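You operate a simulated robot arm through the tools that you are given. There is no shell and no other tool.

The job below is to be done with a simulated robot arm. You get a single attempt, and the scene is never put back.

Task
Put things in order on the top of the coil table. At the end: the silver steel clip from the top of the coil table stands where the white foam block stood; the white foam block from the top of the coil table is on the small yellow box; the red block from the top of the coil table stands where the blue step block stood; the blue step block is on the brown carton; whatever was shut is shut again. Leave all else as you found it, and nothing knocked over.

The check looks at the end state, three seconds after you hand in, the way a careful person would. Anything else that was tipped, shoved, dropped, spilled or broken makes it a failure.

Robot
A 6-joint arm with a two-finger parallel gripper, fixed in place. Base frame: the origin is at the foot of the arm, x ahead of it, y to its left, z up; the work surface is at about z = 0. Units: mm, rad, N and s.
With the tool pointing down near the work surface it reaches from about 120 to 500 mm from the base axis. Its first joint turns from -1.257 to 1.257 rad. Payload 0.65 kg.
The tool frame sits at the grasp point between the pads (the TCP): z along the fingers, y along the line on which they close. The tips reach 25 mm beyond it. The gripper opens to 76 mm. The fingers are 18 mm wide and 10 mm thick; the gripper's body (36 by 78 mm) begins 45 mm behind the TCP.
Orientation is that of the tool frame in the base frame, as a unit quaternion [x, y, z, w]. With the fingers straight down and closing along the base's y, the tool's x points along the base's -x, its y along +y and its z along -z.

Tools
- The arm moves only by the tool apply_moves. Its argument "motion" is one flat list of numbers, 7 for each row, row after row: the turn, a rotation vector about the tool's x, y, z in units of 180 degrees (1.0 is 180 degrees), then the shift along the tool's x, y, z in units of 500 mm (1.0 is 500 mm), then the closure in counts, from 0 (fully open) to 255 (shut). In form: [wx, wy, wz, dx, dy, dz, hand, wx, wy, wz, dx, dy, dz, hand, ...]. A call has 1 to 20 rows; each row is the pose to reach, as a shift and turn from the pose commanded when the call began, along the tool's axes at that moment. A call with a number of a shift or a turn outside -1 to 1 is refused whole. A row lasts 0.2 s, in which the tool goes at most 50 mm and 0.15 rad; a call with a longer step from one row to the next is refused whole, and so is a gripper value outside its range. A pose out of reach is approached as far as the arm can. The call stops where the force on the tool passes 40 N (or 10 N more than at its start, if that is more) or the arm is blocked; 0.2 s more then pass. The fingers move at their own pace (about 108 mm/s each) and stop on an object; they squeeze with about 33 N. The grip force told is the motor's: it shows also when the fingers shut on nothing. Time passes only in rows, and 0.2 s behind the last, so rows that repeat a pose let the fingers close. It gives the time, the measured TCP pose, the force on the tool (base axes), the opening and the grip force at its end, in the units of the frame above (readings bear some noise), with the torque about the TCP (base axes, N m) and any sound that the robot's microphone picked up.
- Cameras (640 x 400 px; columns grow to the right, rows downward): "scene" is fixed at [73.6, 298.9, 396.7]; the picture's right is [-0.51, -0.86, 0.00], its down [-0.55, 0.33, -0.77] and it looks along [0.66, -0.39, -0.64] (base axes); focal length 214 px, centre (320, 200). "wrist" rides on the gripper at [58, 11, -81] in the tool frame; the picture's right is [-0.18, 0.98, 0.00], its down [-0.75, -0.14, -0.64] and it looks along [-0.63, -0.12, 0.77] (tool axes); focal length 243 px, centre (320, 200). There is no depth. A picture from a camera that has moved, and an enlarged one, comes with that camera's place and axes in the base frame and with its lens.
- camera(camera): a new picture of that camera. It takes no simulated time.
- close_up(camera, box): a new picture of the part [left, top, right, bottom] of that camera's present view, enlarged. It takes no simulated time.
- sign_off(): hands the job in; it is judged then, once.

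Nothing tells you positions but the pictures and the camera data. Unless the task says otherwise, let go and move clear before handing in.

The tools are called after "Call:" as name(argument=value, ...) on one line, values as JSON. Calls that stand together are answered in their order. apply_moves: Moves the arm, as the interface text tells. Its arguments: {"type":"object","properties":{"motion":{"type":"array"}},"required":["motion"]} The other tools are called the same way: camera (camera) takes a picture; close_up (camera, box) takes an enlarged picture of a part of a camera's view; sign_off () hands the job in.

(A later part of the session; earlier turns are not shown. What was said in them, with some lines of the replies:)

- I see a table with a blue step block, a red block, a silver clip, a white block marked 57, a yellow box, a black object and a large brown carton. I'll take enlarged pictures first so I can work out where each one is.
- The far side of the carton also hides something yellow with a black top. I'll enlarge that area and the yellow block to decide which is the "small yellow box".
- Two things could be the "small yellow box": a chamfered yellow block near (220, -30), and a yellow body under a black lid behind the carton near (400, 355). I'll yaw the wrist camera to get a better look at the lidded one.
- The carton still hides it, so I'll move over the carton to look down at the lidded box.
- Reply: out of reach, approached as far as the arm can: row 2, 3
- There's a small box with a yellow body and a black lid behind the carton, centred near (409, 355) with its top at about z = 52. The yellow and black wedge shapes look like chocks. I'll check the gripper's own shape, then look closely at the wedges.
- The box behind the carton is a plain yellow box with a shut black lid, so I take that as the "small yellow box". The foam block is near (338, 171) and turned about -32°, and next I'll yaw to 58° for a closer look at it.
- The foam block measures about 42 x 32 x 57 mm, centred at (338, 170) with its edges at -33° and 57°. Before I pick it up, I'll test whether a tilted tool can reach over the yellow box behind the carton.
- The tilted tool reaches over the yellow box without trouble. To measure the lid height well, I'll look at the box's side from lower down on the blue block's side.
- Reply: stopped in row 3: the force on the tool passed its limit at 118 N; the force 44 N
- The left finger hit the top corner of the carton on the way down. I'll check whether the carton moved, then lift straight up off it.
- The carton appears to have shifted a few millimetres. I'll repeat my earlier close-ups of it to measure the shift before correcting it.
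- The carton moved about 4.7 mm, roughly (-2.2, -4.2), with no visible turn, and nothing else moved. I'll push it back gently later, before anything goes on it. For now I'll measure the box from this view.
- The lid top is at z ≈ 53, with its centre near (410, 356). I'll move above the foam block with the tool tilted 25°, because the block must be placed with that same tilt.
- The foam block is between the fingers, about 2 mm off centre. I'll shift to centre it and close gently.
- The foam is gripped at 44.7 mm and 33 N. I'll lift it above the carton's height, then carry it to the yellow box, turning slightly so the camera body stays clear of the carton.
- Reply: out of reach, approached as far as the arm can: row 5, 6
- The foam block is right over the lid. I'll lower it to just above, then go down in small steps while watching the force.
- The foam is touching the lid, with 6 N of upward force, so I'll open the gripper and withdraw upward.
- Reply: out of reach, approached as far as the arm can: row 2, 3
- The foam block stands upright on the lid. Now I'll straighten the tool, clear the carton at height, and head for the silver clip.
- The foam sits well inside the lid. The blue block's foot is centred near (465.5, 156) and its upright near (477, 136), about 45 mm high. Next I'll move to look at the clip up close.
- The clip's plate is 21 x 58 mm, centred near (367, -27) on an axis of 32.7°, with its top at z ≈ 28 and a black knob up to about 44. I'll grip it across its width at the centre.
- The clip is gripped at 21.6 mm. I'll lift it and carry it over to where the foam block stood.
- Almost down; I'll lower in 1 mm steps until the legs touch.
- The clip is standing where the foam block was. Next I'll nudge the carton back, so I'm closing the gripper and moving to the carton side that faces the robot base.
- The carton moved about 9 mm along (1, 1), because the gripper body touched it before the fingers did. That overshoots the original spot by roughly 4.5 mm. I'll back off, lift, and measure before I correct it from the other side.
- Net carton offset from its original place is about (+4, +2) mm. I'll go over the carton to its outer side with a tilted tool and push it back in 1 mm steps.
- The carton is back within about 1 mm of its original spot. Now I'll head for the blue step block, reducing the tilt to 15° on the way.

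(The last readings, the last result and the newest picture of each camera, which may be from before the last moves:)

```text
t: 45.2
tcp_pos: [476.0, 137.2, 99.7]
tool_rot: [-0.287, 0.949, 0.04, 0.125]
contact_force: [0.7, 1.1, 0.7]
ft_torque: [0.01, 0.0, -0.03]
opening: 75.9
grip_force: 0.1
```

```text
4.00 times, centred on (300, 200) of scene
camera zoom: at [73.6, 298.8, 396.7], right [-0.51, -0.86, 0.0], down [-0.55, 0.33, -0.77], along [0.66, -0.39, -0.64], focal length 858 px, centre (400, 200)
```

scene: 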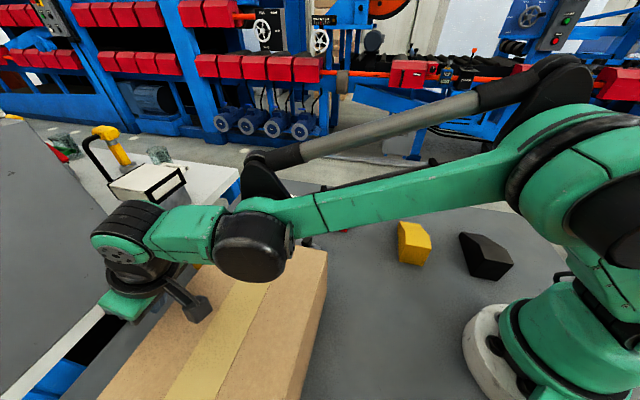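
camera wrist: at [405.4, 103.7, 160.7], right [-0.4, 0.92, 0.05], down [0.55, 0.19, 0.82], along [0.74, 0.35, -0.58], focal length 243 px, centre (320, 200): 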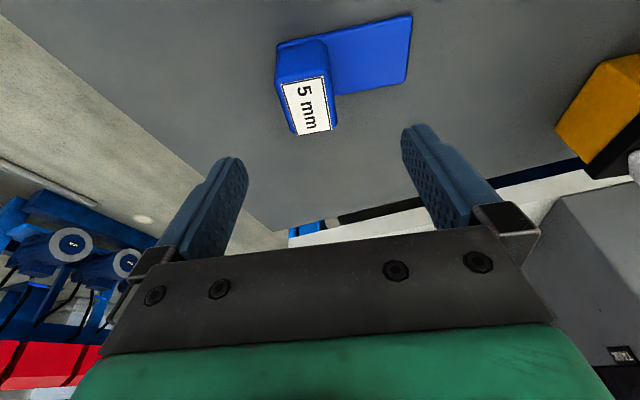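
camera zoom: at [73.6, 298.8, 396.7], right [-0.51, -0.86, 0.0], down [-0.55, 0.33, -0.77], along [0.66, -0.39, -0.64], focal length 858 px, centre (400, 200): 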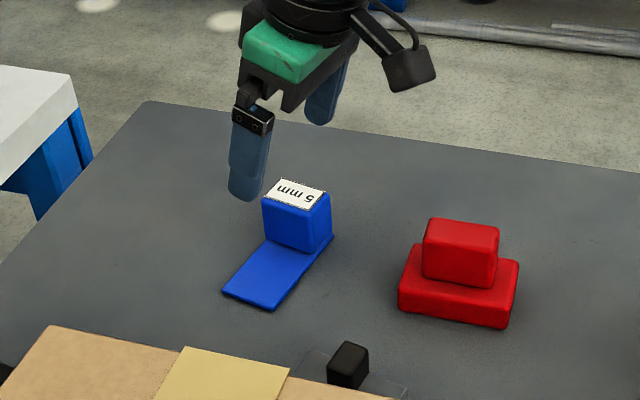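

Call:
apply_moves(motion=[0, 0, 0, 0.0131, 0, 0.0484, 0, 0, 0, 0, 0.0245, 0, 0.0908, 0, 0, 0, 0, 0.0327, 0, 0.1211, 0, 0, 0, 0, 0.0327, 0, 0.1211, 0])

Call:
camera(camera="wrist")

Call:
close_up(camera="scene", box=[220, 150, 380, 250])

```text
t: 46.2
tcp_pos: [476.7, 137.8, 35.0]
tool_rot: [-0.286, 0.949, 0.042, 0.125]
contact_force: [-0.5, 0.0, 0.0]
ft_torque: [0.02, 0.03, 0.02]
opening: 76.1
grip_force: 0.3
```

```text
taken
camera wrist: at [404.9, 104.5, 97.1], right [-0.4, 0.92, 0.05], down [0.55, 0.19, 0.82], along [0.74, 0.35, -0.58], focal length 243 px, centre (320, 200)
```

wrist: 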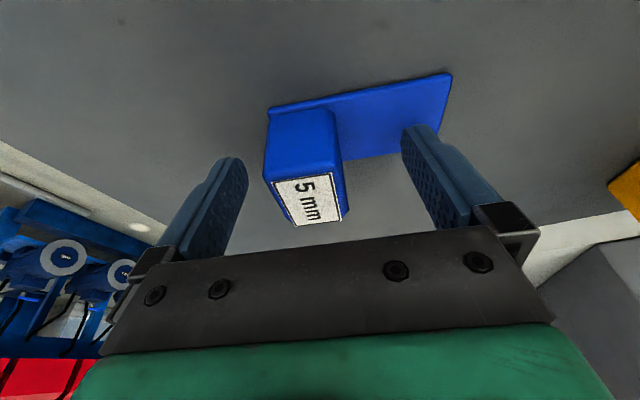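

```text
4.00 times, centred on (300, 200) of scene
camera zoom: at [73.6, 298.8, 396.7], right [-0.51, -0.86, 0.0], down [-0.55, 0.33, -0.77], along [0.66, -0.39, -0.64], focal length 858 px, centre (400, 200)
```

zoom: 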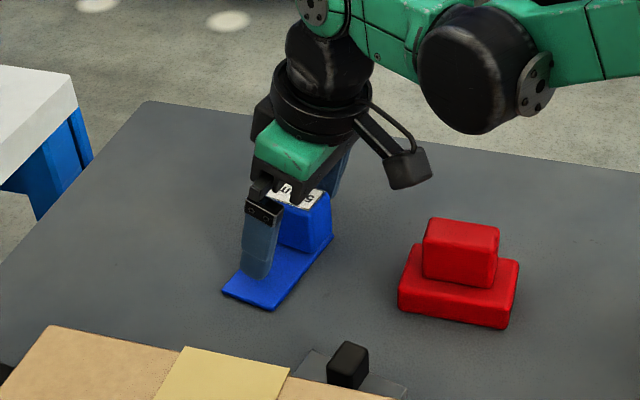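

Call:
apply_moves(motion=[0, 0, 0, 0, -0.006, 0, 0, 0, 0, 0, 0, -0.006, 0, 100, 0, 0, 0, 0, -0.006, 0, 150, 0, 0, 0, 0, -0.006, 0, 190, 0, 0, 0, 0, -0.006, 0, 190, 0, 0, 0, 0, -0.006, 0, 190])

Call:
camera(camera="wrist")

Call:
close_up(camera="scene", box=[220, 150, 380, 250])

```text
t: 47.6
tcp_pos: [477.1, 134.9, 36.2]
tool_rot: [-0.286, 0.949, 0.042, 0.124]
contact_force: [-0.5, 0.5, -0.2]
ft_torque: [-0.04, -0.01, 0.0]
opening: 29.5
grip_force: 33.1
```

```text
taken
camera wrist: at [406.6, 102.1, 97.5], right [-0.4, 0.92, 0.05], down [0.55, 0.19, 0.82], along [0.74, 0.35, -0.58], focal length 243 px, centre (320, 200)
```

wrist: 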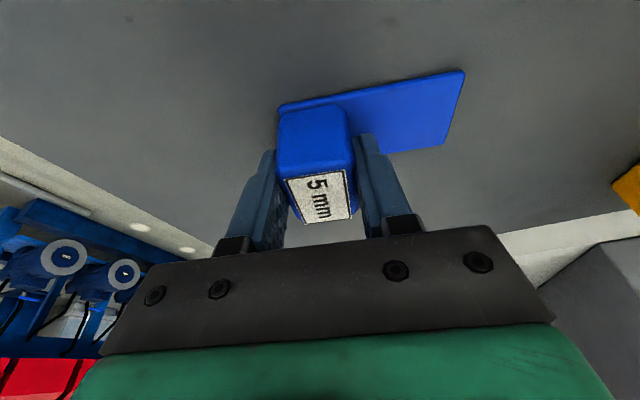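

```text
4.00 times, centred on (300, 200) of scene
camera zoom: at [73.6, 298.9, 396.7], right [-0.51, -0.86, 0.0], down [-0.55, 0.33, -0.77], along [0.66, -0.39, -0.64], focal length 858 px, centre (400, 200)
```

zoom: 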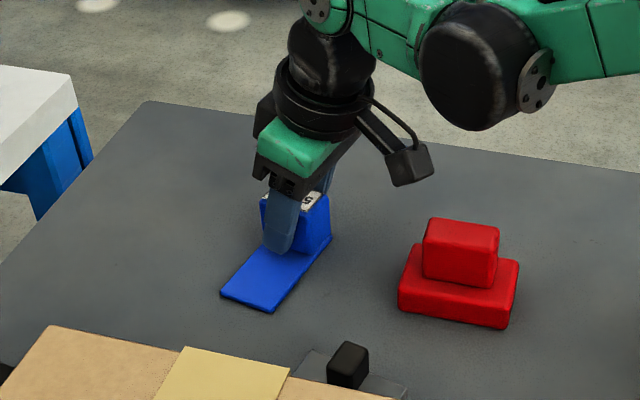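

The blue block is gripped at 29.5 mm. I'll lift it and carry it over the carton.

Call:
apply_moves(motion=[0, 0, 0, -0.0104, 0, -0.0386, 190, 0, 0, 0, -0.0261, 0, -0.0966, 190, 0, 0, 0, -0.0469, 0, -0.1738, 190, 0, 0, 0, -0.0469, 0, -0.1738, 190])

Call:
camera(camera="wrist")

```text
t: 48.6
tcp_pos: [477.5, 134.4, 125.1]
tool_rot: [-0.286, 0.949, 0.041, 0.126]
contact_force: [-0.1, 0.0, -1.5]
ft_torque: [0.01, 0.01, -0.02]
opening: 29.4
grip_force: 33.1
```

```text
taken
camera wrist: at [406.4, 101.1, 187.6], right [-0.4, 0.92, 0.05], down [0.55, 0.19, 0.82], along [0.74, 0.35, -0.58], focal length 243 px, centre (320, 200)
```

wrist: 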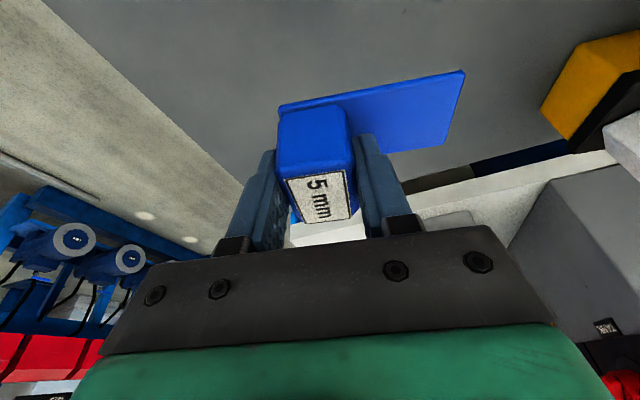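

Call:
apply_moves(motion=[-0.0028, 0, -0.0102, 0.019, 0.0727, -0.0569, 190, -0.0055, 0, -0.0204, 0.0381, 0.1454, -0.1138, 190, -0.0083, 0, -0.0306, 0.0576, 0.2181, -0.1688, 190, -0.011, 0, -0.0407, 0.0897, 0.2908, -0.1775, 190, -0.0138, 0, -0.0509, 0.1217, 0.3635, -0.1861, 190, -0.0165, 0, -0.0611, 0.1538, 0.4362, -0.1948, 190, -0.0165, 0, -0.0611, 0.1538, 0.4362, -0.1948, 190])

Call:
camera(camera="wrist")

Call:
camera(camera="scene")

```text
t: 50.2
tcp_pos: [271.9, 260.1, 201.9]
tool_rot: [-0.378, 0.916, 0.054, 0.121]
contact_force: [0.4, -0.3, 0.1]
ft_torque: [0.0, 0.01, 0.01]
opening: 29.4
grip_force: 33.0
```

```text
taken
camera wrist: at [210.4, 213.8, 263.8], right [-0.57, 0.82, 0.05], down [0.5, 0.29, 0.82], along [0.65, 0.49, -0.57], focal length 243 px, centre (320, 200)
```

wrist: 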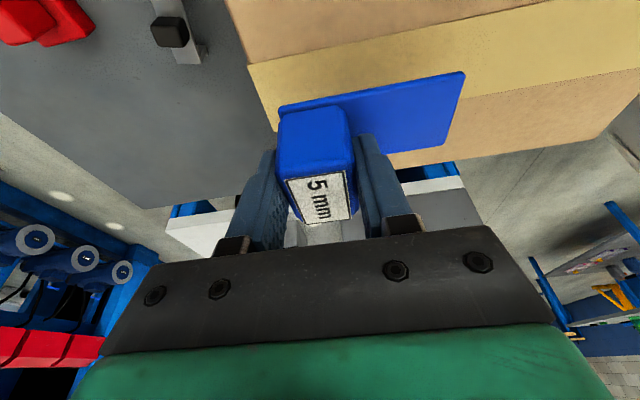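

```text
taken
```

scene: 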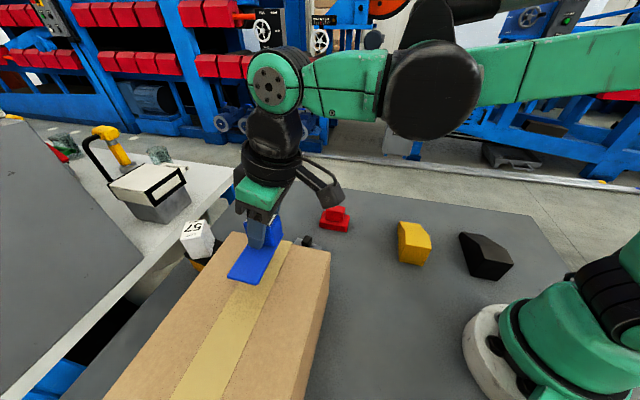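

Call:
apply_moves(motion=[0, 0, 0, 0, 0.05, 0, 190, 0, 0, 0, 0.0099, 0.05, 0.0367, 190, 0, 0, 0, 0.0177, 0.05, 0.0657, 190, 0, 0, 0, 0.0177, 0.05, 0.0657, 190])

Call:
close_up(camera="scene", box=[190, 190, 350, 290])

```text
t: 51.2
tcp_pos: [255.6, 279.0, 168.7]
tool_rot: [-0.379, 0.916, 0.053, 0.12]
contact_force: [0.1, -0.1, -1.8]
ft_torque: [0.0, 0.01, -0.02]
opening: 29.5
grip_force: 32.3
```

```text
4.00 times, centred on (270, 240) of scene
camera zoom: at [73.6, 298.9, 396.7], right [-0.51, -0.86, 0.0], down [-0.55, 0.33, -0.77], along [0.66, -0.39, -0.64], focal length 858 px, centre (520, 40)
```

zoom: 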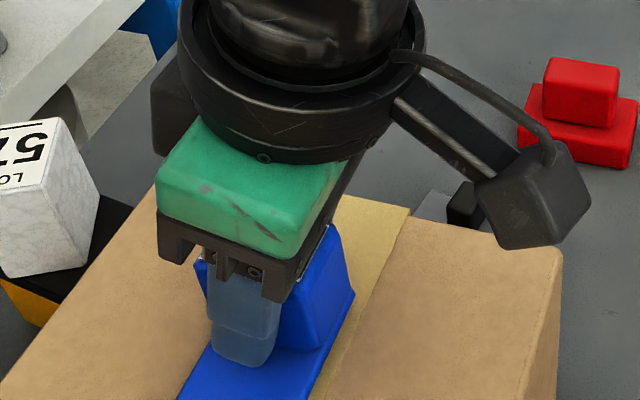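

Call:
apply_moves(motion=[0, 0, 0, 0.001, 0, 0.0039, 190, 0, 0, 0, 0.001, 0, 0.0039, 190])

Call:
apply_moves(motion=[0, 0, 0, 0.0008, 0, 0.0029, 190, 0, 0, 0, 0.0008, 0, 0.0029, 190])

```text
t: 51.8
tcp_pos: [255.6, 278.6, 167.5]
tool_rot: [-0.379, 0.916, 0.053, 0.12]
contact_force: [0.2, -0.4, -0.7]
ft_torque: [-0.02, -0.01, 0.02]
opening: 29.4
grip_force: 33.1
```

```text
t: 52.4
tcp_pos: [255.5, 279.8, 164.3]
tool_rot: [-0.379, 0.916, 0.053, 0.121]
contact_force: [-4.0, -2.3, 27.8]
ft_torque: [-0.23, 0.03, 0.04]
opening: 29.2
grip_force: 32.9
```

The blue block is on the carton top. I'll ease off slightly, open, and lift away.

Call:
apply_moves(motion=[0, 0, 0, -0.0004, 0, -0.0015, 190, 0, 0, 0, -0.0004, 0, -0.0015, 150, 0, 0, 0, -0.0004, 0, -0.0015, 100, 0, 0, 0, -0.0004, 0, -0.0015, 40, 0, 0, 0, -0.0004, 0, -0.0015, 0, 0, 0, 0, -0.0004, 0, -0.0015, 0])

Call:
camera(camera="wrist")

Call:
close_up(camera="scene", box=[190, 190, 350, 290])

```text
t: 53.8
tcp_pos: [255.8, 277.3, 164.7]
tool_rot: [-0.38, 0.916, 0.053, 0.12]
contact_force: [-0.3, 0.7, -0.3]
ft_torque: [0.0, 0.01, 0.04]
opening: 76.0
grip_force: 0.0
```

```text
taken
camera wrist: at [193.4, 232.3, 227.1], right [-0.57, 0.82, 0.05], down [0.5, 0.29, 0.82], along [0.65, 0.49, -0.57], focal length 243 px, centre (320, 200)
```

wrist: 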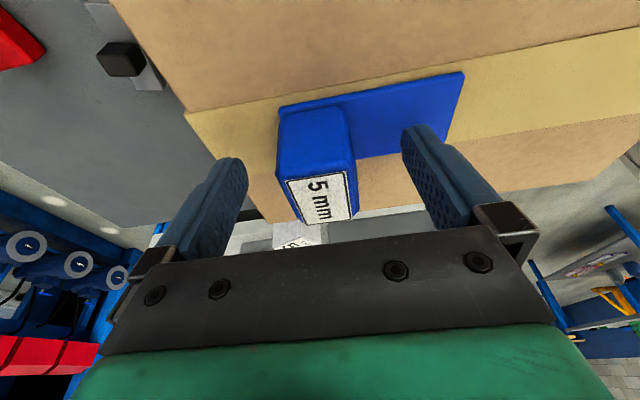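

```text
4.00 times, centred on (270, 240) of scene
camera zoom: at [73.6, 298.9, 396.7], right [-0.51, -0.86, 0.0], down [-0.55, 0.33, -0.77], along [0.66, -0.39, -0.64], focal length 858 px, centre (520, 40)
```

zoom: 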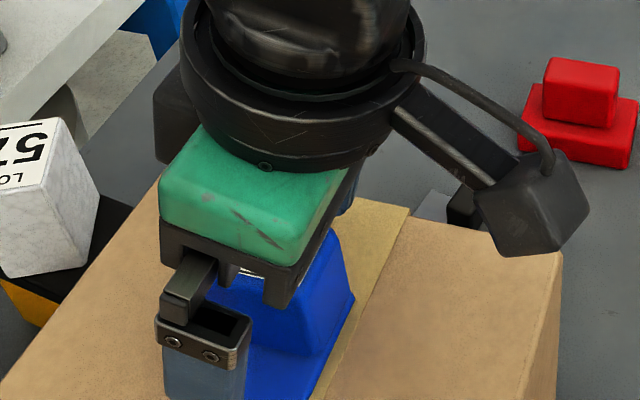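

Call:
apply_moves(motion=[0, 0, 0, -0.0104, 0, -0.0386, 0, 0, 0, 0, -0.0261, 0, -0.0966, 0, 0, 0, 0, -0.0469, 0, -0.1738, 0, 0, 0, 0, -0.0469, 0, -0.1738, 0])

Call:
camera(camera="wrist")

Call:
camera(camera="scene")

Call:
close_up(camera="scene", box=[170, 215, 250, 265])

```text
t: 54.8
tcp_pos: [256.2, 275.6, 256.6]
tool_rot: [-0.38, 0.916, 0.054, 0.12]
contact_force: [-0.4, 0.0, 0.2]
ft_torque: [-0.01, 0.0, 0.0]
opening: 76.0
grip_force: 0.0
```

```text
taken
camera wrist: at [193.1, 230.9, 317.2], right [-0.57, 0.82, 0.05], down [0.5, 0.29, 0.82], along [0.65, 0.49, -0.57], focal length 243 px, centre (320, 200)
```

wrist: 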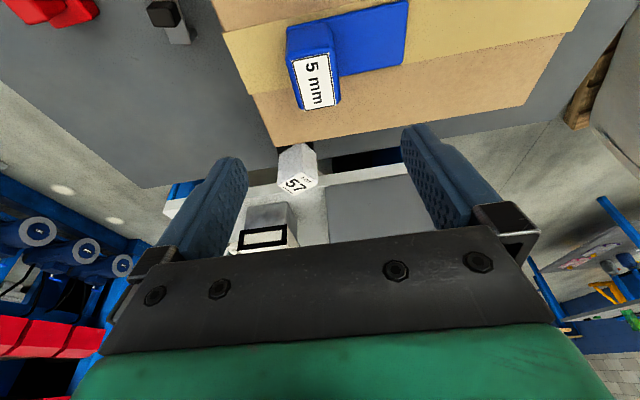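

```text
taken
```

scene: 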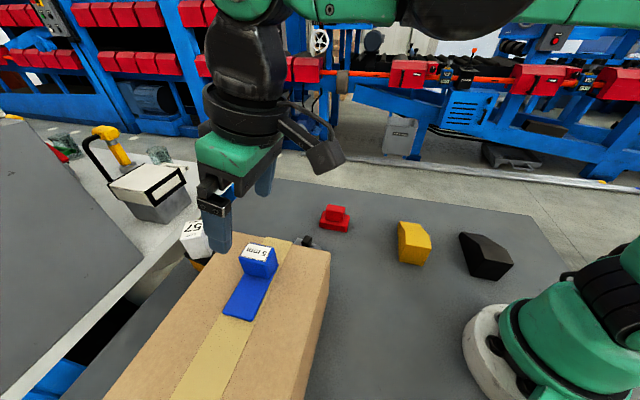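

```text
8.00 times, centred on (210, 240) of scene
camera zoom: at [73.6, 298.8, 396.7], right [-0.51, -0.86, 0.0], down [-0.55, 0.33, -0.77], along [0.66, -0.39, -0.64], focal length 1716 px, centre (1200, -120)
```

zoom: 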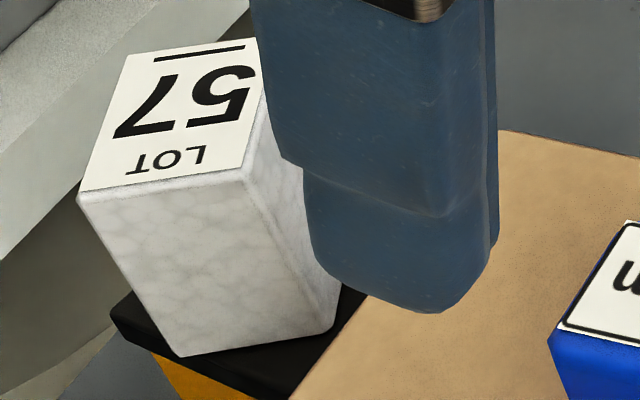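

The blue block is standing on the carton. Next I'll move to look at the red block.

Call:
apply_moves(motion=[0, 0, 0, 0.044, -0.0707, 0.0075, 0, 0, 0, 0, 0.088, -0.1415, 0.0149, 0, 0, 0, 0, 0.132, -0.2122, 0.0224, 0, 0, 0, 0, 0.176, -0.2829, 0.0299, 0, 0, 0, 0, 0.22, -0.3537, 0.0373, 0, 0, 0, 0, 0.264, -0.4244, 0.0448, 0, 0, 0, 0, 0.264, -0.4244, 0.0448, 0])

Call:
camera(camera="wrist")

Call:
close_up(camera="scene", box=[240, 170, 400, 270])

Call:
close_up(camera="scene", box=[80, 200, 400, 400])

```text
t: 56.4
tcp_pos: [320.8, 41.1, 197.6]
tool_rot: [-0.379, 0.916, 0.053, 0.12]
contact_force: [0.5, -0.5, 1.1]
ft_torque: [-0.01, 0.02, 0.01]
opening: 76.1
grip_force: 0.1
```

```text
taken
camera wrist: at [257.7, -5.3, 259.1], right [-0.57, 0.82, 0.05], down [0.5, 0.29, 0.82], along [0.65, 0.49, -0.57], focal length 243 px, centre (320, 200)
```

wrist: 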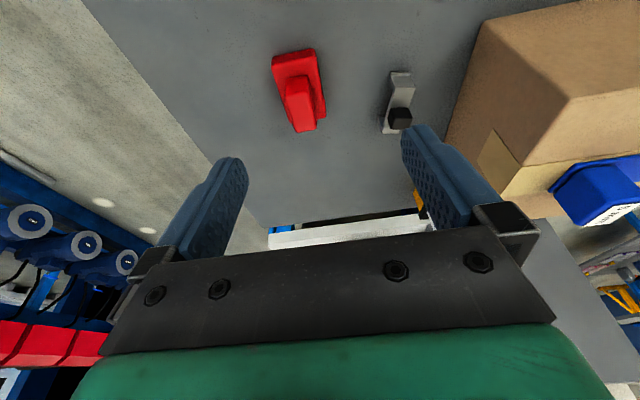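

```text
4.00 times, centred on (320, 220) of scene
camera zoom: at [73.6, 298.8, 396.7], right [-0.51, -0.86, 0.0], down [-0.55, 0.33, -0.77], along [0.66, -0.39, -0.64], focal length 858 px, centre (320, 120)
```

zoom: 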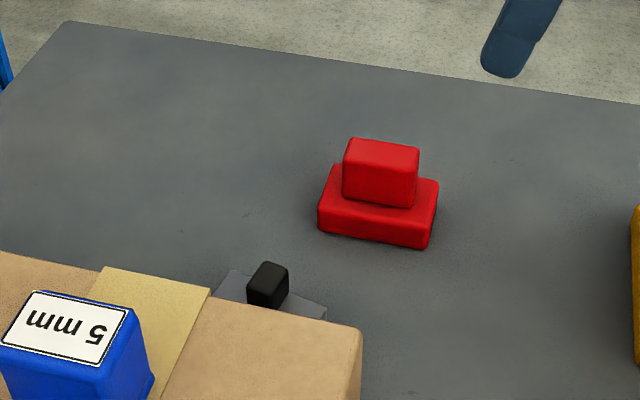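

```text
2.00 times, centred on (240, 300) of scene
camera zoom: at [73.6, 298.8, 396.7], right [-0.51, -0.86, 0.0], down [-0.55, 0.33, -0.77], along [0.66, -0.39, -0.64], focal length 429 px, centre (480, 0)
```

zoom: 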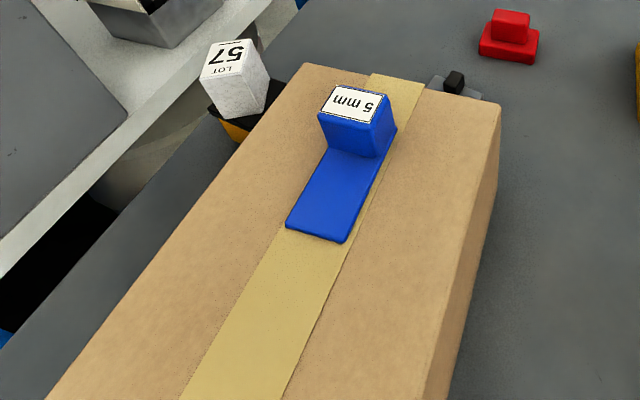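

Everything is in order so far. I'll enlarge the red block to measure it.

Call:
close_up(camera="wrist", box=[250, 40, 350, 140])

```text
4.00 times, centred on (300, 90) of wrist
camera zoom: at [257.7, -5.3, 259.1], right [-0.57, 0.82, 0.05], down [0.5, 0.29, 0.82], along [0.65, 0.49, -0.57], focal length 970 px, centre (400, 640)
```

zoom: 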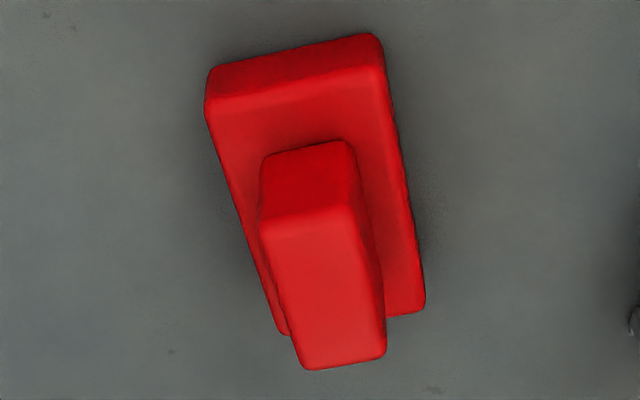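

The red block has a 69 x 43 mm base about 19 mm thick. Its upper part is 24 x 43 mm, reaches z ≈ 45 and is centred near (384.5, 74). I'll move above it and grip the upper part.

Call:
apply_moves(motion=[0, 0, 0, -0.0273, -0.0144, 0.0748, 0, 0, 0, 0, -0.0547, -0.0288, 0.1495, 0, 0, 0, 0, -0.082, -0.0432, 0.2243, 0, 0, 0, 0, -0.082, -0.0432, 0.2243, 0])

Call:
camera(camera="wrist")

Call:
close_up(camera="scene", box=[260, 150, 420, 250])

```text
t: 57.4
tcp_pos: [384.0, 76.4, 97.9]
tool_rot: [-0.379, 0.916, 0.053, 0.12]
contact_force: [-0.2, 0.8, -0.1]
ft_torque: [-0.02, 0.02, 0.0]
opening: 75.9
grip_force: 0.0
```

```text
taken
camera wrist: at [320.5, 30.0, 160.9], right [-0.57, 0.82, 0.05], down [0.5, 0.29, 0.82], along [0.65, 0.49, -0.57], focal length 243 px, centre (320, 200)
```

wrist: 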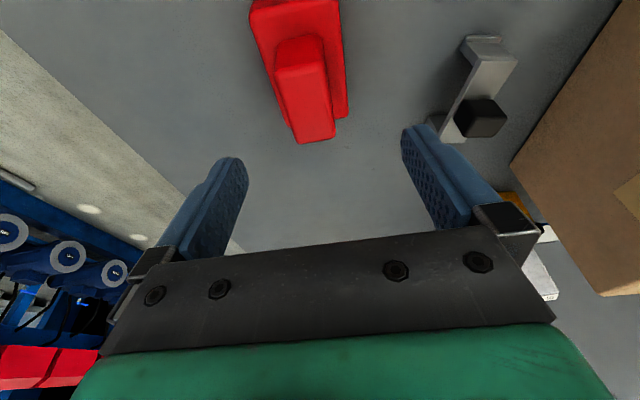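

```text
4.00 times, centred on (340, 200) of scene
camera zoom: at [73.6, 298.9, 396.7], right [-0.51, -0.86, 0.0], down [-0.55, 0.33, -0.77], along [0.66, -0.39, -0.64], focal length 858 px, centre (240, 200)
```

zoom: 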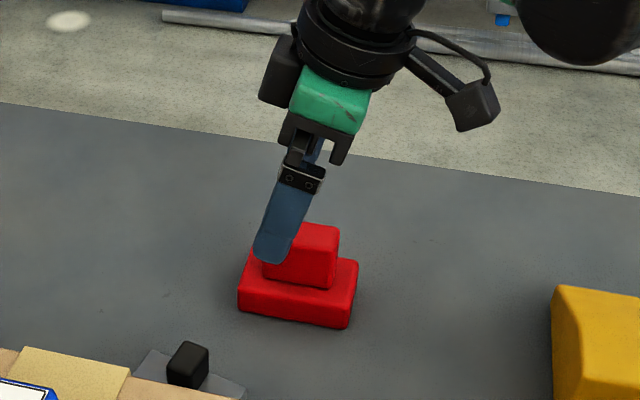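

Call:
apply_moves(motion=[0, 0, 0, 0.0087, -0.005, 0.0322, 0, 0, 0, 0, 0.0183, -0.005, 0.0676, 0, 0, 0, 0, 0.0261, -0.005, 0.0966, 0, 0, 0, 0, 0.0261, -0.005, 0.0966, 0])

Call:
camera(camera="wrist")

Call:
close_up(camera="scene", box=[280, 170, 400, 250])

```text
t: 58.4
tcp_pos: [384.8, 73.7, 51.2]
tool_rot: [-0.379, 0.916, 0.053, 0.121]
contact_force: [-0.8, -0.8, 0.9]
ft_torque: [-0.02, 0.03, -0.03]
opening: 76.0
grip_force: 0.0
```

```text
taken
camera wrist: at [322.2, 28.5, 111.3], right [-0.57, 0.82, 0.05], down [0.5, 0.29, 0.82], along [0.65, 0.49, -0.57], focal length 243 px, centre (320, 200)
```

wrist: 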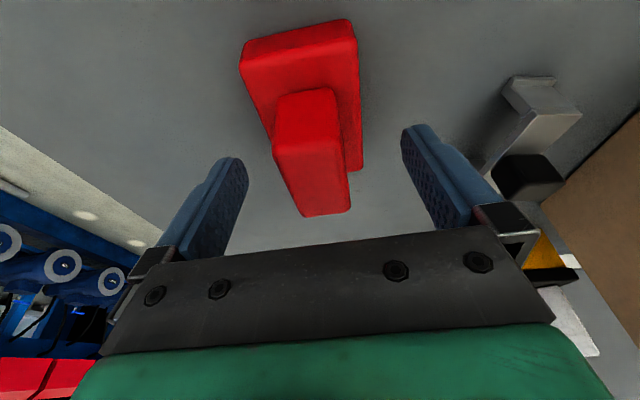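

```text
5.00 times, centred on (340, 210) of scene
camera zoom: at [73.6, 298.8, 396.7], right [-0.51, -0.86, 0.0], down [-0.55, 0.33, -0.77], along [0.66, -0.39, -0.64], focal length 1072 px, centre (220, 150)
```

zoom: 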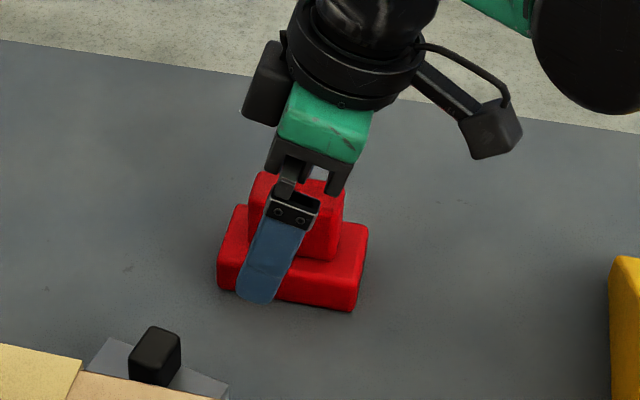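

Call:
apply_moves(motion=[0, 0, 0, 0, 0, 0, 100, 0, 0, 0, 0, 0, 0, 160, 0, 0, 0, 0, 0, 0, 200, 0, 0, 0, 0, 0, 0, 200, 0, 0, 0, 0, 0, 0, 200])

Call:
camera(camera="wrist")

Call:
close_up(camera="scene", box=[280, 170, 400, 250])

```text
t: 59.6
tcp_pos: [384.6, 73.8, 50.0]
tool_rot: [-0.378, 0.916, 0.053, 0.12]
contact_force: [0.2, -1.4, 0.9]
ft_torque: [-0.11, -0.1, -0.04]
opening: 23.7
grip_force: 32.9
```

```text
taken
camera wrist: at [322.3, 28.5, 111.5], right [-0.57, 0.82, 0.05], down [0.5, 0.29, 0.82], along [0.65, 0.49, -0.57], focal length 243 px, centre (320, 200)
```

wrist: 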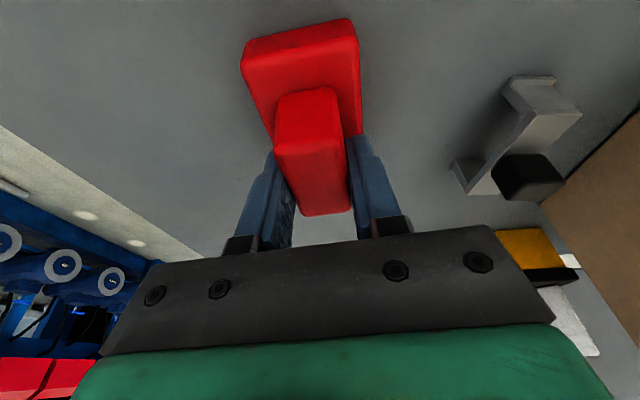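

```text
5.00 times, centred on (340, 210) of scene
camera zoom: at [73.6, 298.8, 396.7], right [-0.51, -0.86, 0.0], down [-0.55, 0.33, -0.77], along [0.66, -0.39, -0.64], focal length 1072 px, centre (220, 150)
```

zoom: 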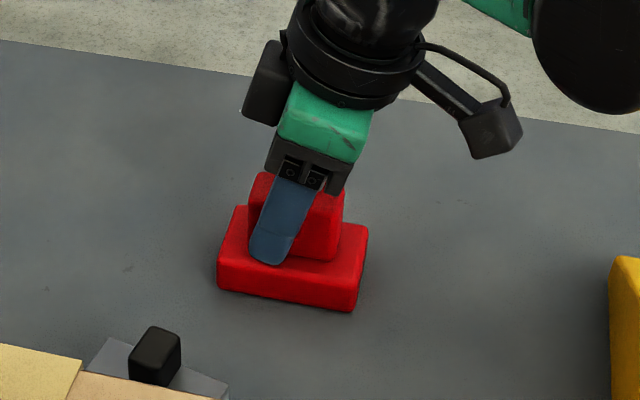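

The red block is gripped at 23.7 mm. I'll lift it and carry it to the blue block's old spot near (465.5, 156).

Call:
apply_moves(motion=[0, 0, 0, -0.0104, 0, -0.0386, 200, 0, 0, 0, -0.0313, 0, -0.1159, 200, 0, 0, 0, -0.0882, 0.0005, -0.1006, 200, 0, 0, 0, -0.145, 0.001, -0.0853, 200, 0, 0, 0, -0.2018, 0.0015, -0.0699, 200, 0, 0, 0, -0.2586, 0.002, -0.0546, 200, 0, 0, 0, -0.2586, 0.002, -0.0546, 200])

Call:
camera(camera="wrist")

Call:
close_up(camera="scene", box=[220, 150, 380, 250])

```text
t: 61.2
tcp_pos: [468.0, 159.9, 108.7]
tool_rot: [-0.379, 0.916, 0.053, 0.12]
contact_force: [-0.1, -0.1, -2.4]
ft_torque: [0.02, -0.01, 0.02]
opening: 23.7
grip_force: 32.9
```

```text
taken
camera wrist: at [406.0, 112.3, 171.1], right [-0.57, 0.82, 0.05], down [0.5, 0.29, 0.82], along [0.65, 0.49, -0.57], focal length 243 px, centre (320, 200)
```

wrist: 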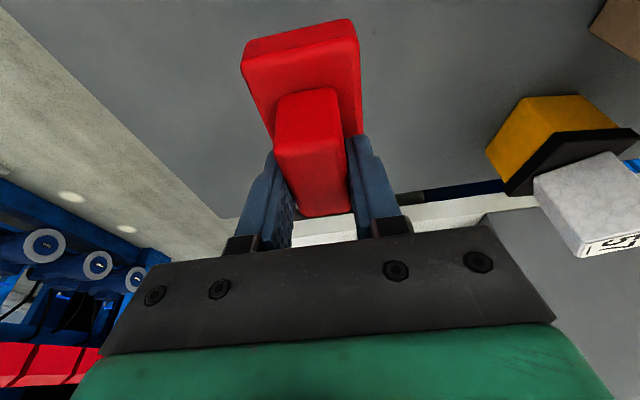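

```text
4.00 times, centred on (300, 200) of scene
camera zoom: at [73.6, 298.9, 396.7], right [-0.51, -0.86, 0.0], down [-0.55, 0.33, -0.77], along [0.66, -0.39, -0.64], focal length 858 px, centre (400, 200)
```

zoom: 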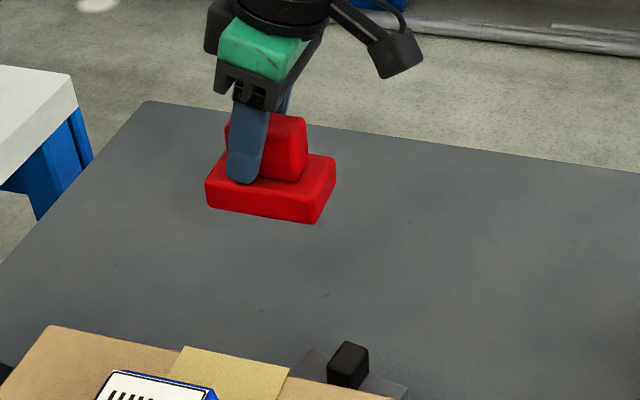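

Call:
apply_moves(motion=[0, 0, 0, 0.0122, 0, 0.0409, 200, 0, 0, 0, 0.0234, 0, 0.08, 200, 0, 0, 0, 0.0313, 0, 0.1086, 200, 0, 0, 0, 0.0313, 0, 0.1086, 200])

Call:
close_up(camera="scene", box=[220, 150, 380, 250])

```text
t: 62.2
tcp_pos: [468.0, 158.2, 52.7]
tool_rot: [-0.379, 0.916, 0.053, 0.121]
contact_force: [-0.1, 0.3, -1.3]
ft_torque: [0.02, -0.04, -0.01]
opening: 23.8
grip_force: 33.0
```

```text
4.00 times, centred on (300, 200) of scene
camera zoom: at [73.6, 298.9, 396.7], right [-0.51, -0.86, 0.0], down [-0.55, 0.33, -0.77], along [0.66, -0.39, -0.64], focal length 858 px, centre (400, 200)
```

zoom: 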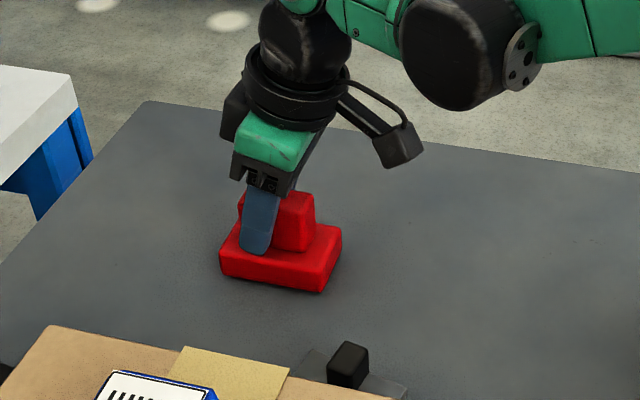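

Call:
apply_moves(motion=[0, 0, 0, 0.0008, 0, 0.0029, 200, 0, 0, 0, 0.0008, 0, 0.0029, 200])

Call:
apply_moves(motion=[0, 0, 0, 0.0006, 0, 0.0021, 200, 0, 0, 0, 0.0006, 0, 0.0021, 200])

```text
t: 62.8
tcp_pos: [467.8, 157.9, 51.8]
tool_rot: [-0.379, 0.916, 0.054, 0.12]
contact_force: [-0.5, -0.3, -2.8]
ft_torque: [0.01, 0.02, 0.06]
opening: 23.6
grip_force: 32.9
```

```text
t: 63.4
tcp_pos: [467.4, 157.0, 50.0]
tool_rot: [-0.379, 0.916, 0.053, 0.12]
contact_force: [0.1, 0.2, -2.3]
ft_torque: [0.01, 0.01, 0.03]
opening: 23.8
grip_force: 32.7
```

Call:
apply_moves(motion=[0, 0, 0, 0.0005, 0, 0.0018, 200, 0, 0, 0, 0.0005, 0, 0.0018, 200])

```text
t: 64.0
tcp_pos: [466.5, 157.9, 50.5]
tool_rot: [-0.379, 0.916, 0.053, 0.121]
contact_force: [-0.7, 0.0, -0.8]
ft_torque: [0.01, -0.02, -0.02]
opening: 23.7
grip_force: 33.6
```

Call:
apply_moves(motion=[0, 0, 0, 0.0005, 0, 0.0018, 200, 0, 0, 0, 0.0005, 0, 0.0018, 200])

```text
t: 64.6
tcp_pos: [466.7, 158.0, 50.3]
tool_rot: [-0.379, 0.916, 0.054, 0.121]
contact_force: [-7.0, -3.3, 27.5]
ft_torque: [-0.33, -0.07, -0.06]
opening: 23.9
grip_force: 32.7
```

The red block is on the table. I'll ease off, open slowly, and lift.

Call:
apply_moves(motion=[0, 0, 0, -0.0003, 0, -0.0012, 200, 0, 0, 0, -0.0003, 0, -0.0012, 165, 0, 0, 0, -0.0003, 0, -0.0012, 110, 0, 0, 0, -0.0003, 0, -0.0012, 50, 0, 0, 0, -0.0003, 0, -0.0012, 0, 0, 0, 0, -0.0003, 0, -0.0012, 0])

Call:
camera(camera="wrist")

Call:
apply_moves(motion=[0, 0, 0, -0.0104, 0, -0.0386, 0, 0, 0, 0, -0.0261, 0, -0.0966, 0, 0, 0, 0, -0.0417, 0, -0.1545, 0, 0, 0, 0, -0.0417, 0, -0.1545, 0])

Call:
camera(camera="wrist")

Call:
camera(camera="scene")

```text
t: 66.0
tcp_pos: [468.2, 157.7, 49.7]
tool_rot: [-0.378, 0.916, 0.053, 0.12]
contact_force: [-0.1, -0.3, 0.2]
ft_torque: [0.01, -0.02, -0.01]
opening: 76.1
grip_force: 0.0
```

```text
taken
camera wrist: at [404.8, 111.7, 111.3], right [-0.57, 0.82, 0.05], down [0.5, 0.29, 0.82], along [0.65, 0.49, -0.57], focal length 243 px, centre (320, 200)
```

wrist: 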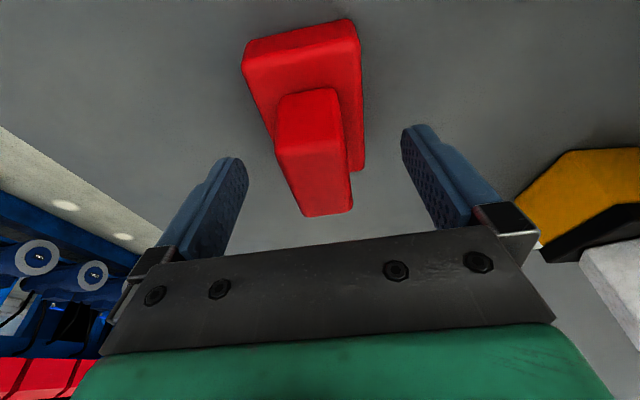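

```text
t: 67.0
tcp_pos: [467.8, 156.9, 129.8]
tool_rot: [-0.38, 0.916, 0.054, 0.119]
contact_force: [-0.2, 0.3, -0.3]
ft_torque: [-0.01, -0.04, -0.01]
opening: 75.5
grip_force: 0.1
```

```text
taken
camera wrist: at [405.3, 111.5, 191.6], right [-0.57, 0.82, 0.05], down [0.5, 0.29, 0.82], along [0.65, 0.49, -0.57], focal length 243 px, centre (320, 200)
```

wrist: 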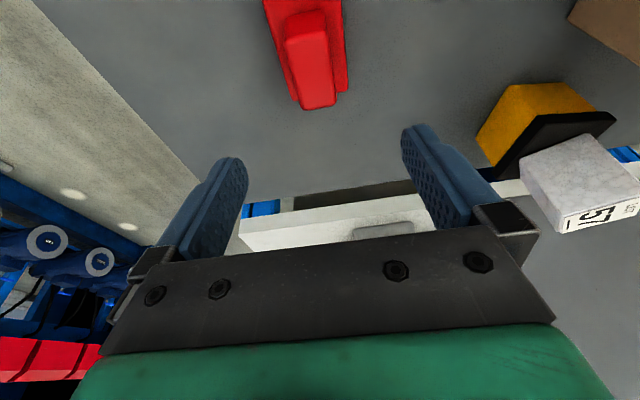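

```text
taken
```

scene: 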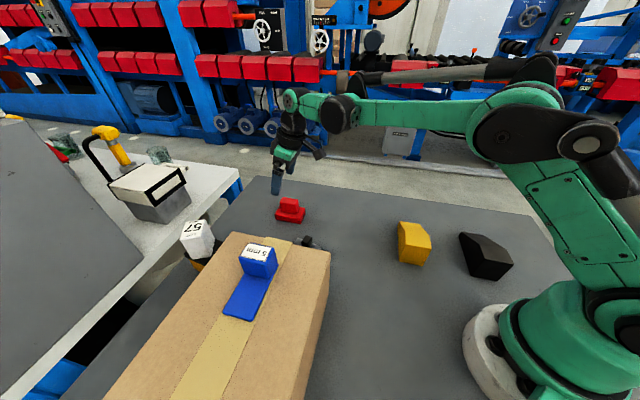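

Call:
close_up(camera="wrist", box=[460, 70, 640, 240])

Call:
apply_moves(motion=[0, 0.02, 0, 0.0671, -0.0471, -0.06, 0, 0, 0.0417, 0, 0.1341, -0.0943, -0.12, 0, 0, 0.0625, 0, 0.2012, -0.1414, -0.16, 0, 0, 0.0835, 0, 0.2682, -0.1886, -0.18, 0, 0, 0.0835, 0, 0.2682, -0.1886, -0.18, 0])

Call:
camera(camera="wrist")

Call:
camera(camera="scene")

```text
2.35 times, centred on (550, 155) of wrist
camera zoom: at [405.3, 111.5, 191.6], right [-0.57, 0.82, 0.05], down [0.5, 0.29, 0.82], along [0.65, 0.49, -0.57], focal length 571 px, centre (-221, 306)
```

zoom: 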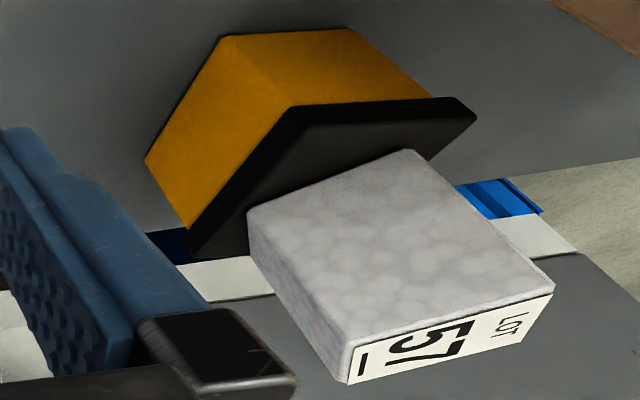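

```text
refused: row 1 steps farther than a row can; nothing moved
```

```text
taken
camera wrist: at [405.3, 111.5, 191.6], right [-0.57, 0.82, 0.05], down [0.5, 0.29, 0.82], along [0.65, 0.49, -0.57], focal length 243 px, centre (320, 200)
```

wrist: 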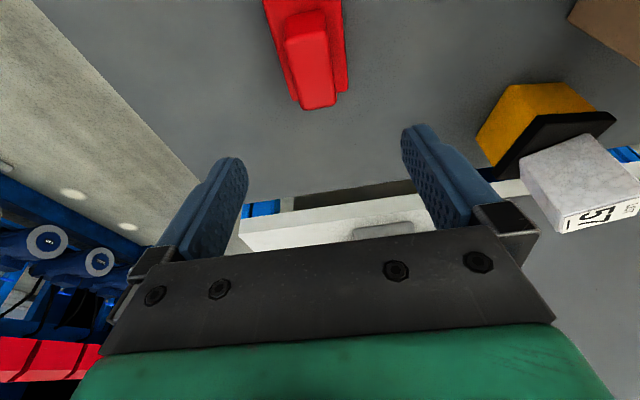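

```text
taken
```

scene: 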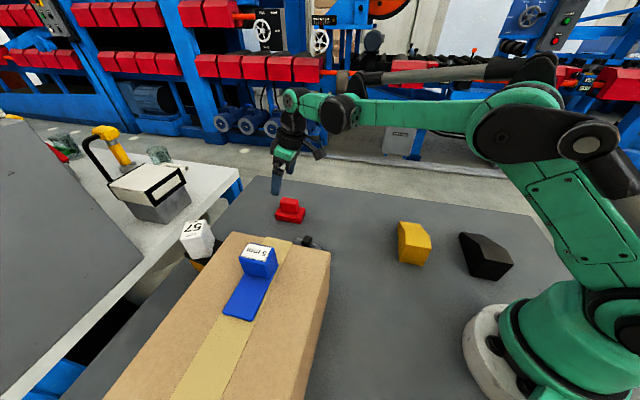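

The foam sits fully on the lid. Now I'll back the arm away to a clear, high position and do a final check.

Call:
apply_moves(motion=[0, 0.0167, 0, 0.0536, -0.0377, -0.036, 0, 0, 0.0334, 0, 0.1073, -0.0754, -0.072, 0, 0, 0.0501, 0, 0.1609, -0.1132, -0.108, 0, 0, 0.0668, 0, 0.2146, -0.1509, -0.144, 0, 0, 0.0835, 0, 0.2682, -0.1886, -0.18, 0, 0, 0.0835, 0, 0.2682, -0.1886, -0.18, 0])

Call:
camera(camera="wrist")

Call:
camera(camera="scene")

Call:
close_up(camera="scene", box=[170, 170, 350, 280])

Call:
close_up(camera="scene", box=[360, 180, 560, 305])

Call:
close_up(camera="scene", box=[170, 215, 250, 265])

```text
t: 68.4
tcp_pos: [425.4, -16.3, 180.9]
tool_rot: [-0.383, 0.924, 0.004, -0.001]
contact_force: [1.1, 1.6, 1.0]
ft_torque: [-0.01, 0.0, -0.02]
opening: 76.0
grip_force: 0.1
```

```text
taken
camera wrist: at [376.7, -50.1, 260.3], right [-0.57, 0.82, 0.01], down [0.63, 0.43, 0.64], along [0.53, 0.37, -0.77], focal length 243 px, centre (320, 200)
```

wrist: 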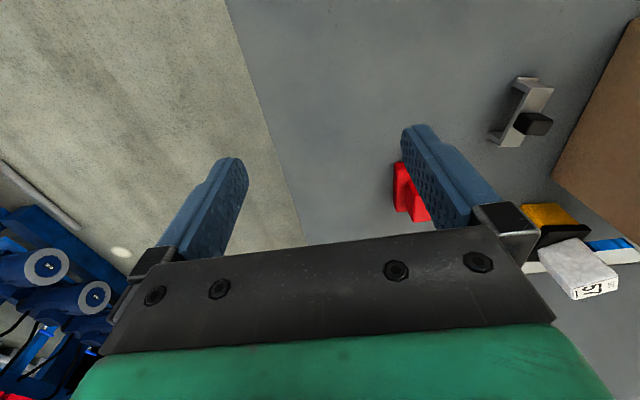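

```text
taken
```

scene: 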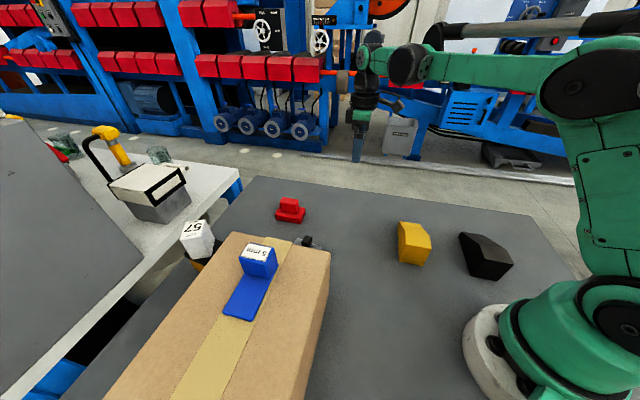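

```text
3.56 times, centred on (260, 225) of scene
camera zoom: at [73.6, 298.8, 396.7], right [-0.51, -0.86, 0.0], down [-0.55, 0.33, -0.77], along [0.66, -0.39, -0.64], focal length 763 px, centre (533, 111)
```

zoom: 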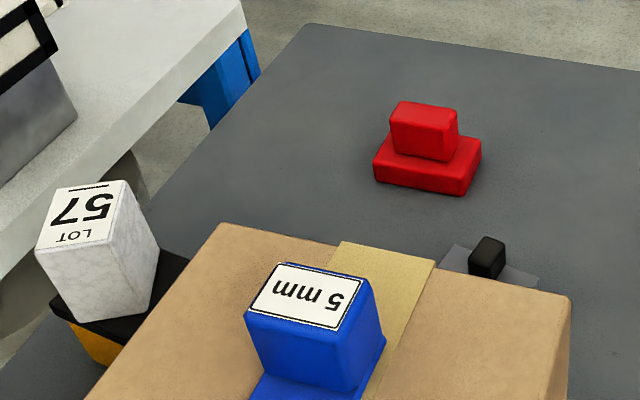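

```text
3.20 times, centred on (460, 242) of scene
camera zoom: at [73.6, 298.8, 396.7], right [-0.51, -0.86, 0.0], down [-0.55, 0.33, -0.77], along [0.66, -0.39, -0.64], focal length 686 px, centre (-128, 64)
```

zoom: 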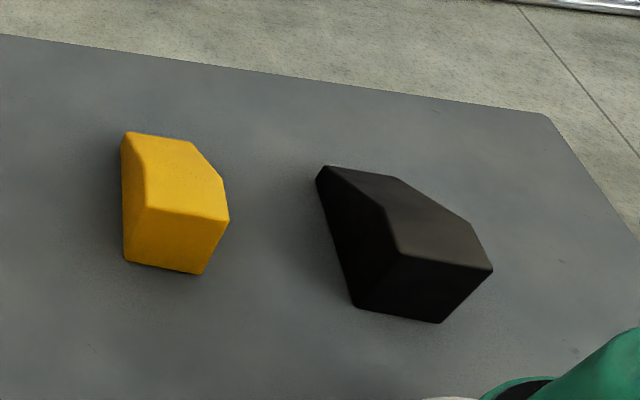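

```text
8.00 times, centred on (210, 240) of scene
camera zoom: at [73.6, 298.8, 396.7], right [-0.51, -0.86, 0.0], down [-0.55, 0.33, -0.77], along [0.66, -0.39, -0.64], focal length 1716 px, centre (1200, -120)
```

zoom: 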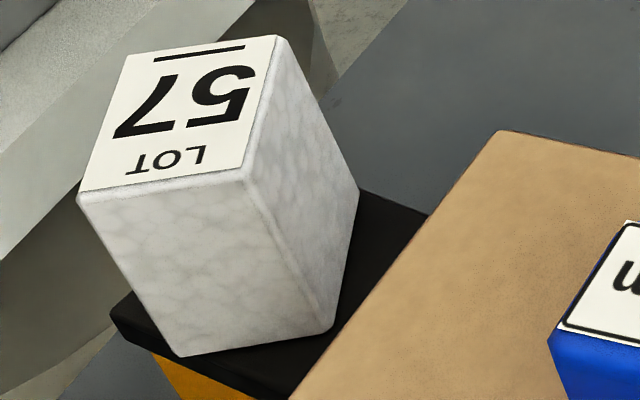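

The end state, as far as the pictures show:
- **Foam block:** standing on the lidded yellow box, whose lid stayed shut.
- **Clip:** standing where the foam block was.
- **Blue block:** standing on the carton.
- **Red block:** standing where the blue block was.
- **Carton:** I bumped it while moving and pushed it back; it is within about 1 mm of where it started.

The yellow and black wedges haven't moved, and the open gripper is clear of everything. I'm handing the job in.

Call:
sign_off()

```text
The job is handed in.
```

I handed the job in with all four items where you asked, as far as the final pictures show; I haven't seen a result from the check.

- **Clip:** it stands where the white foam block stood.
- **Foam block:** it stands upright on the lid of the small yellow box behind the carton, and the lid stayed shut throughout.
- **Red block:** it stands where the blue step block stood, within about 3 mm by my measurements.
- **Blue step block:** it stands on the brown carton.

Two things could count against it:

- **Carton moved:** a finger hit the carton's top corner (118 N) and shifted it about 5 mm. My first push back overshot, so I corrected it from the other side. It ended within about 1 mm of its starting place.
- **Which yellow box:** there are two yellow objects on the table. I took the lidded one behind the carton as the "small yellow box" rather than the yellow wedge in the open.

The yellow and black wedges look unmoved, nothing was knocked over, and the gripper is open and clear of everything.
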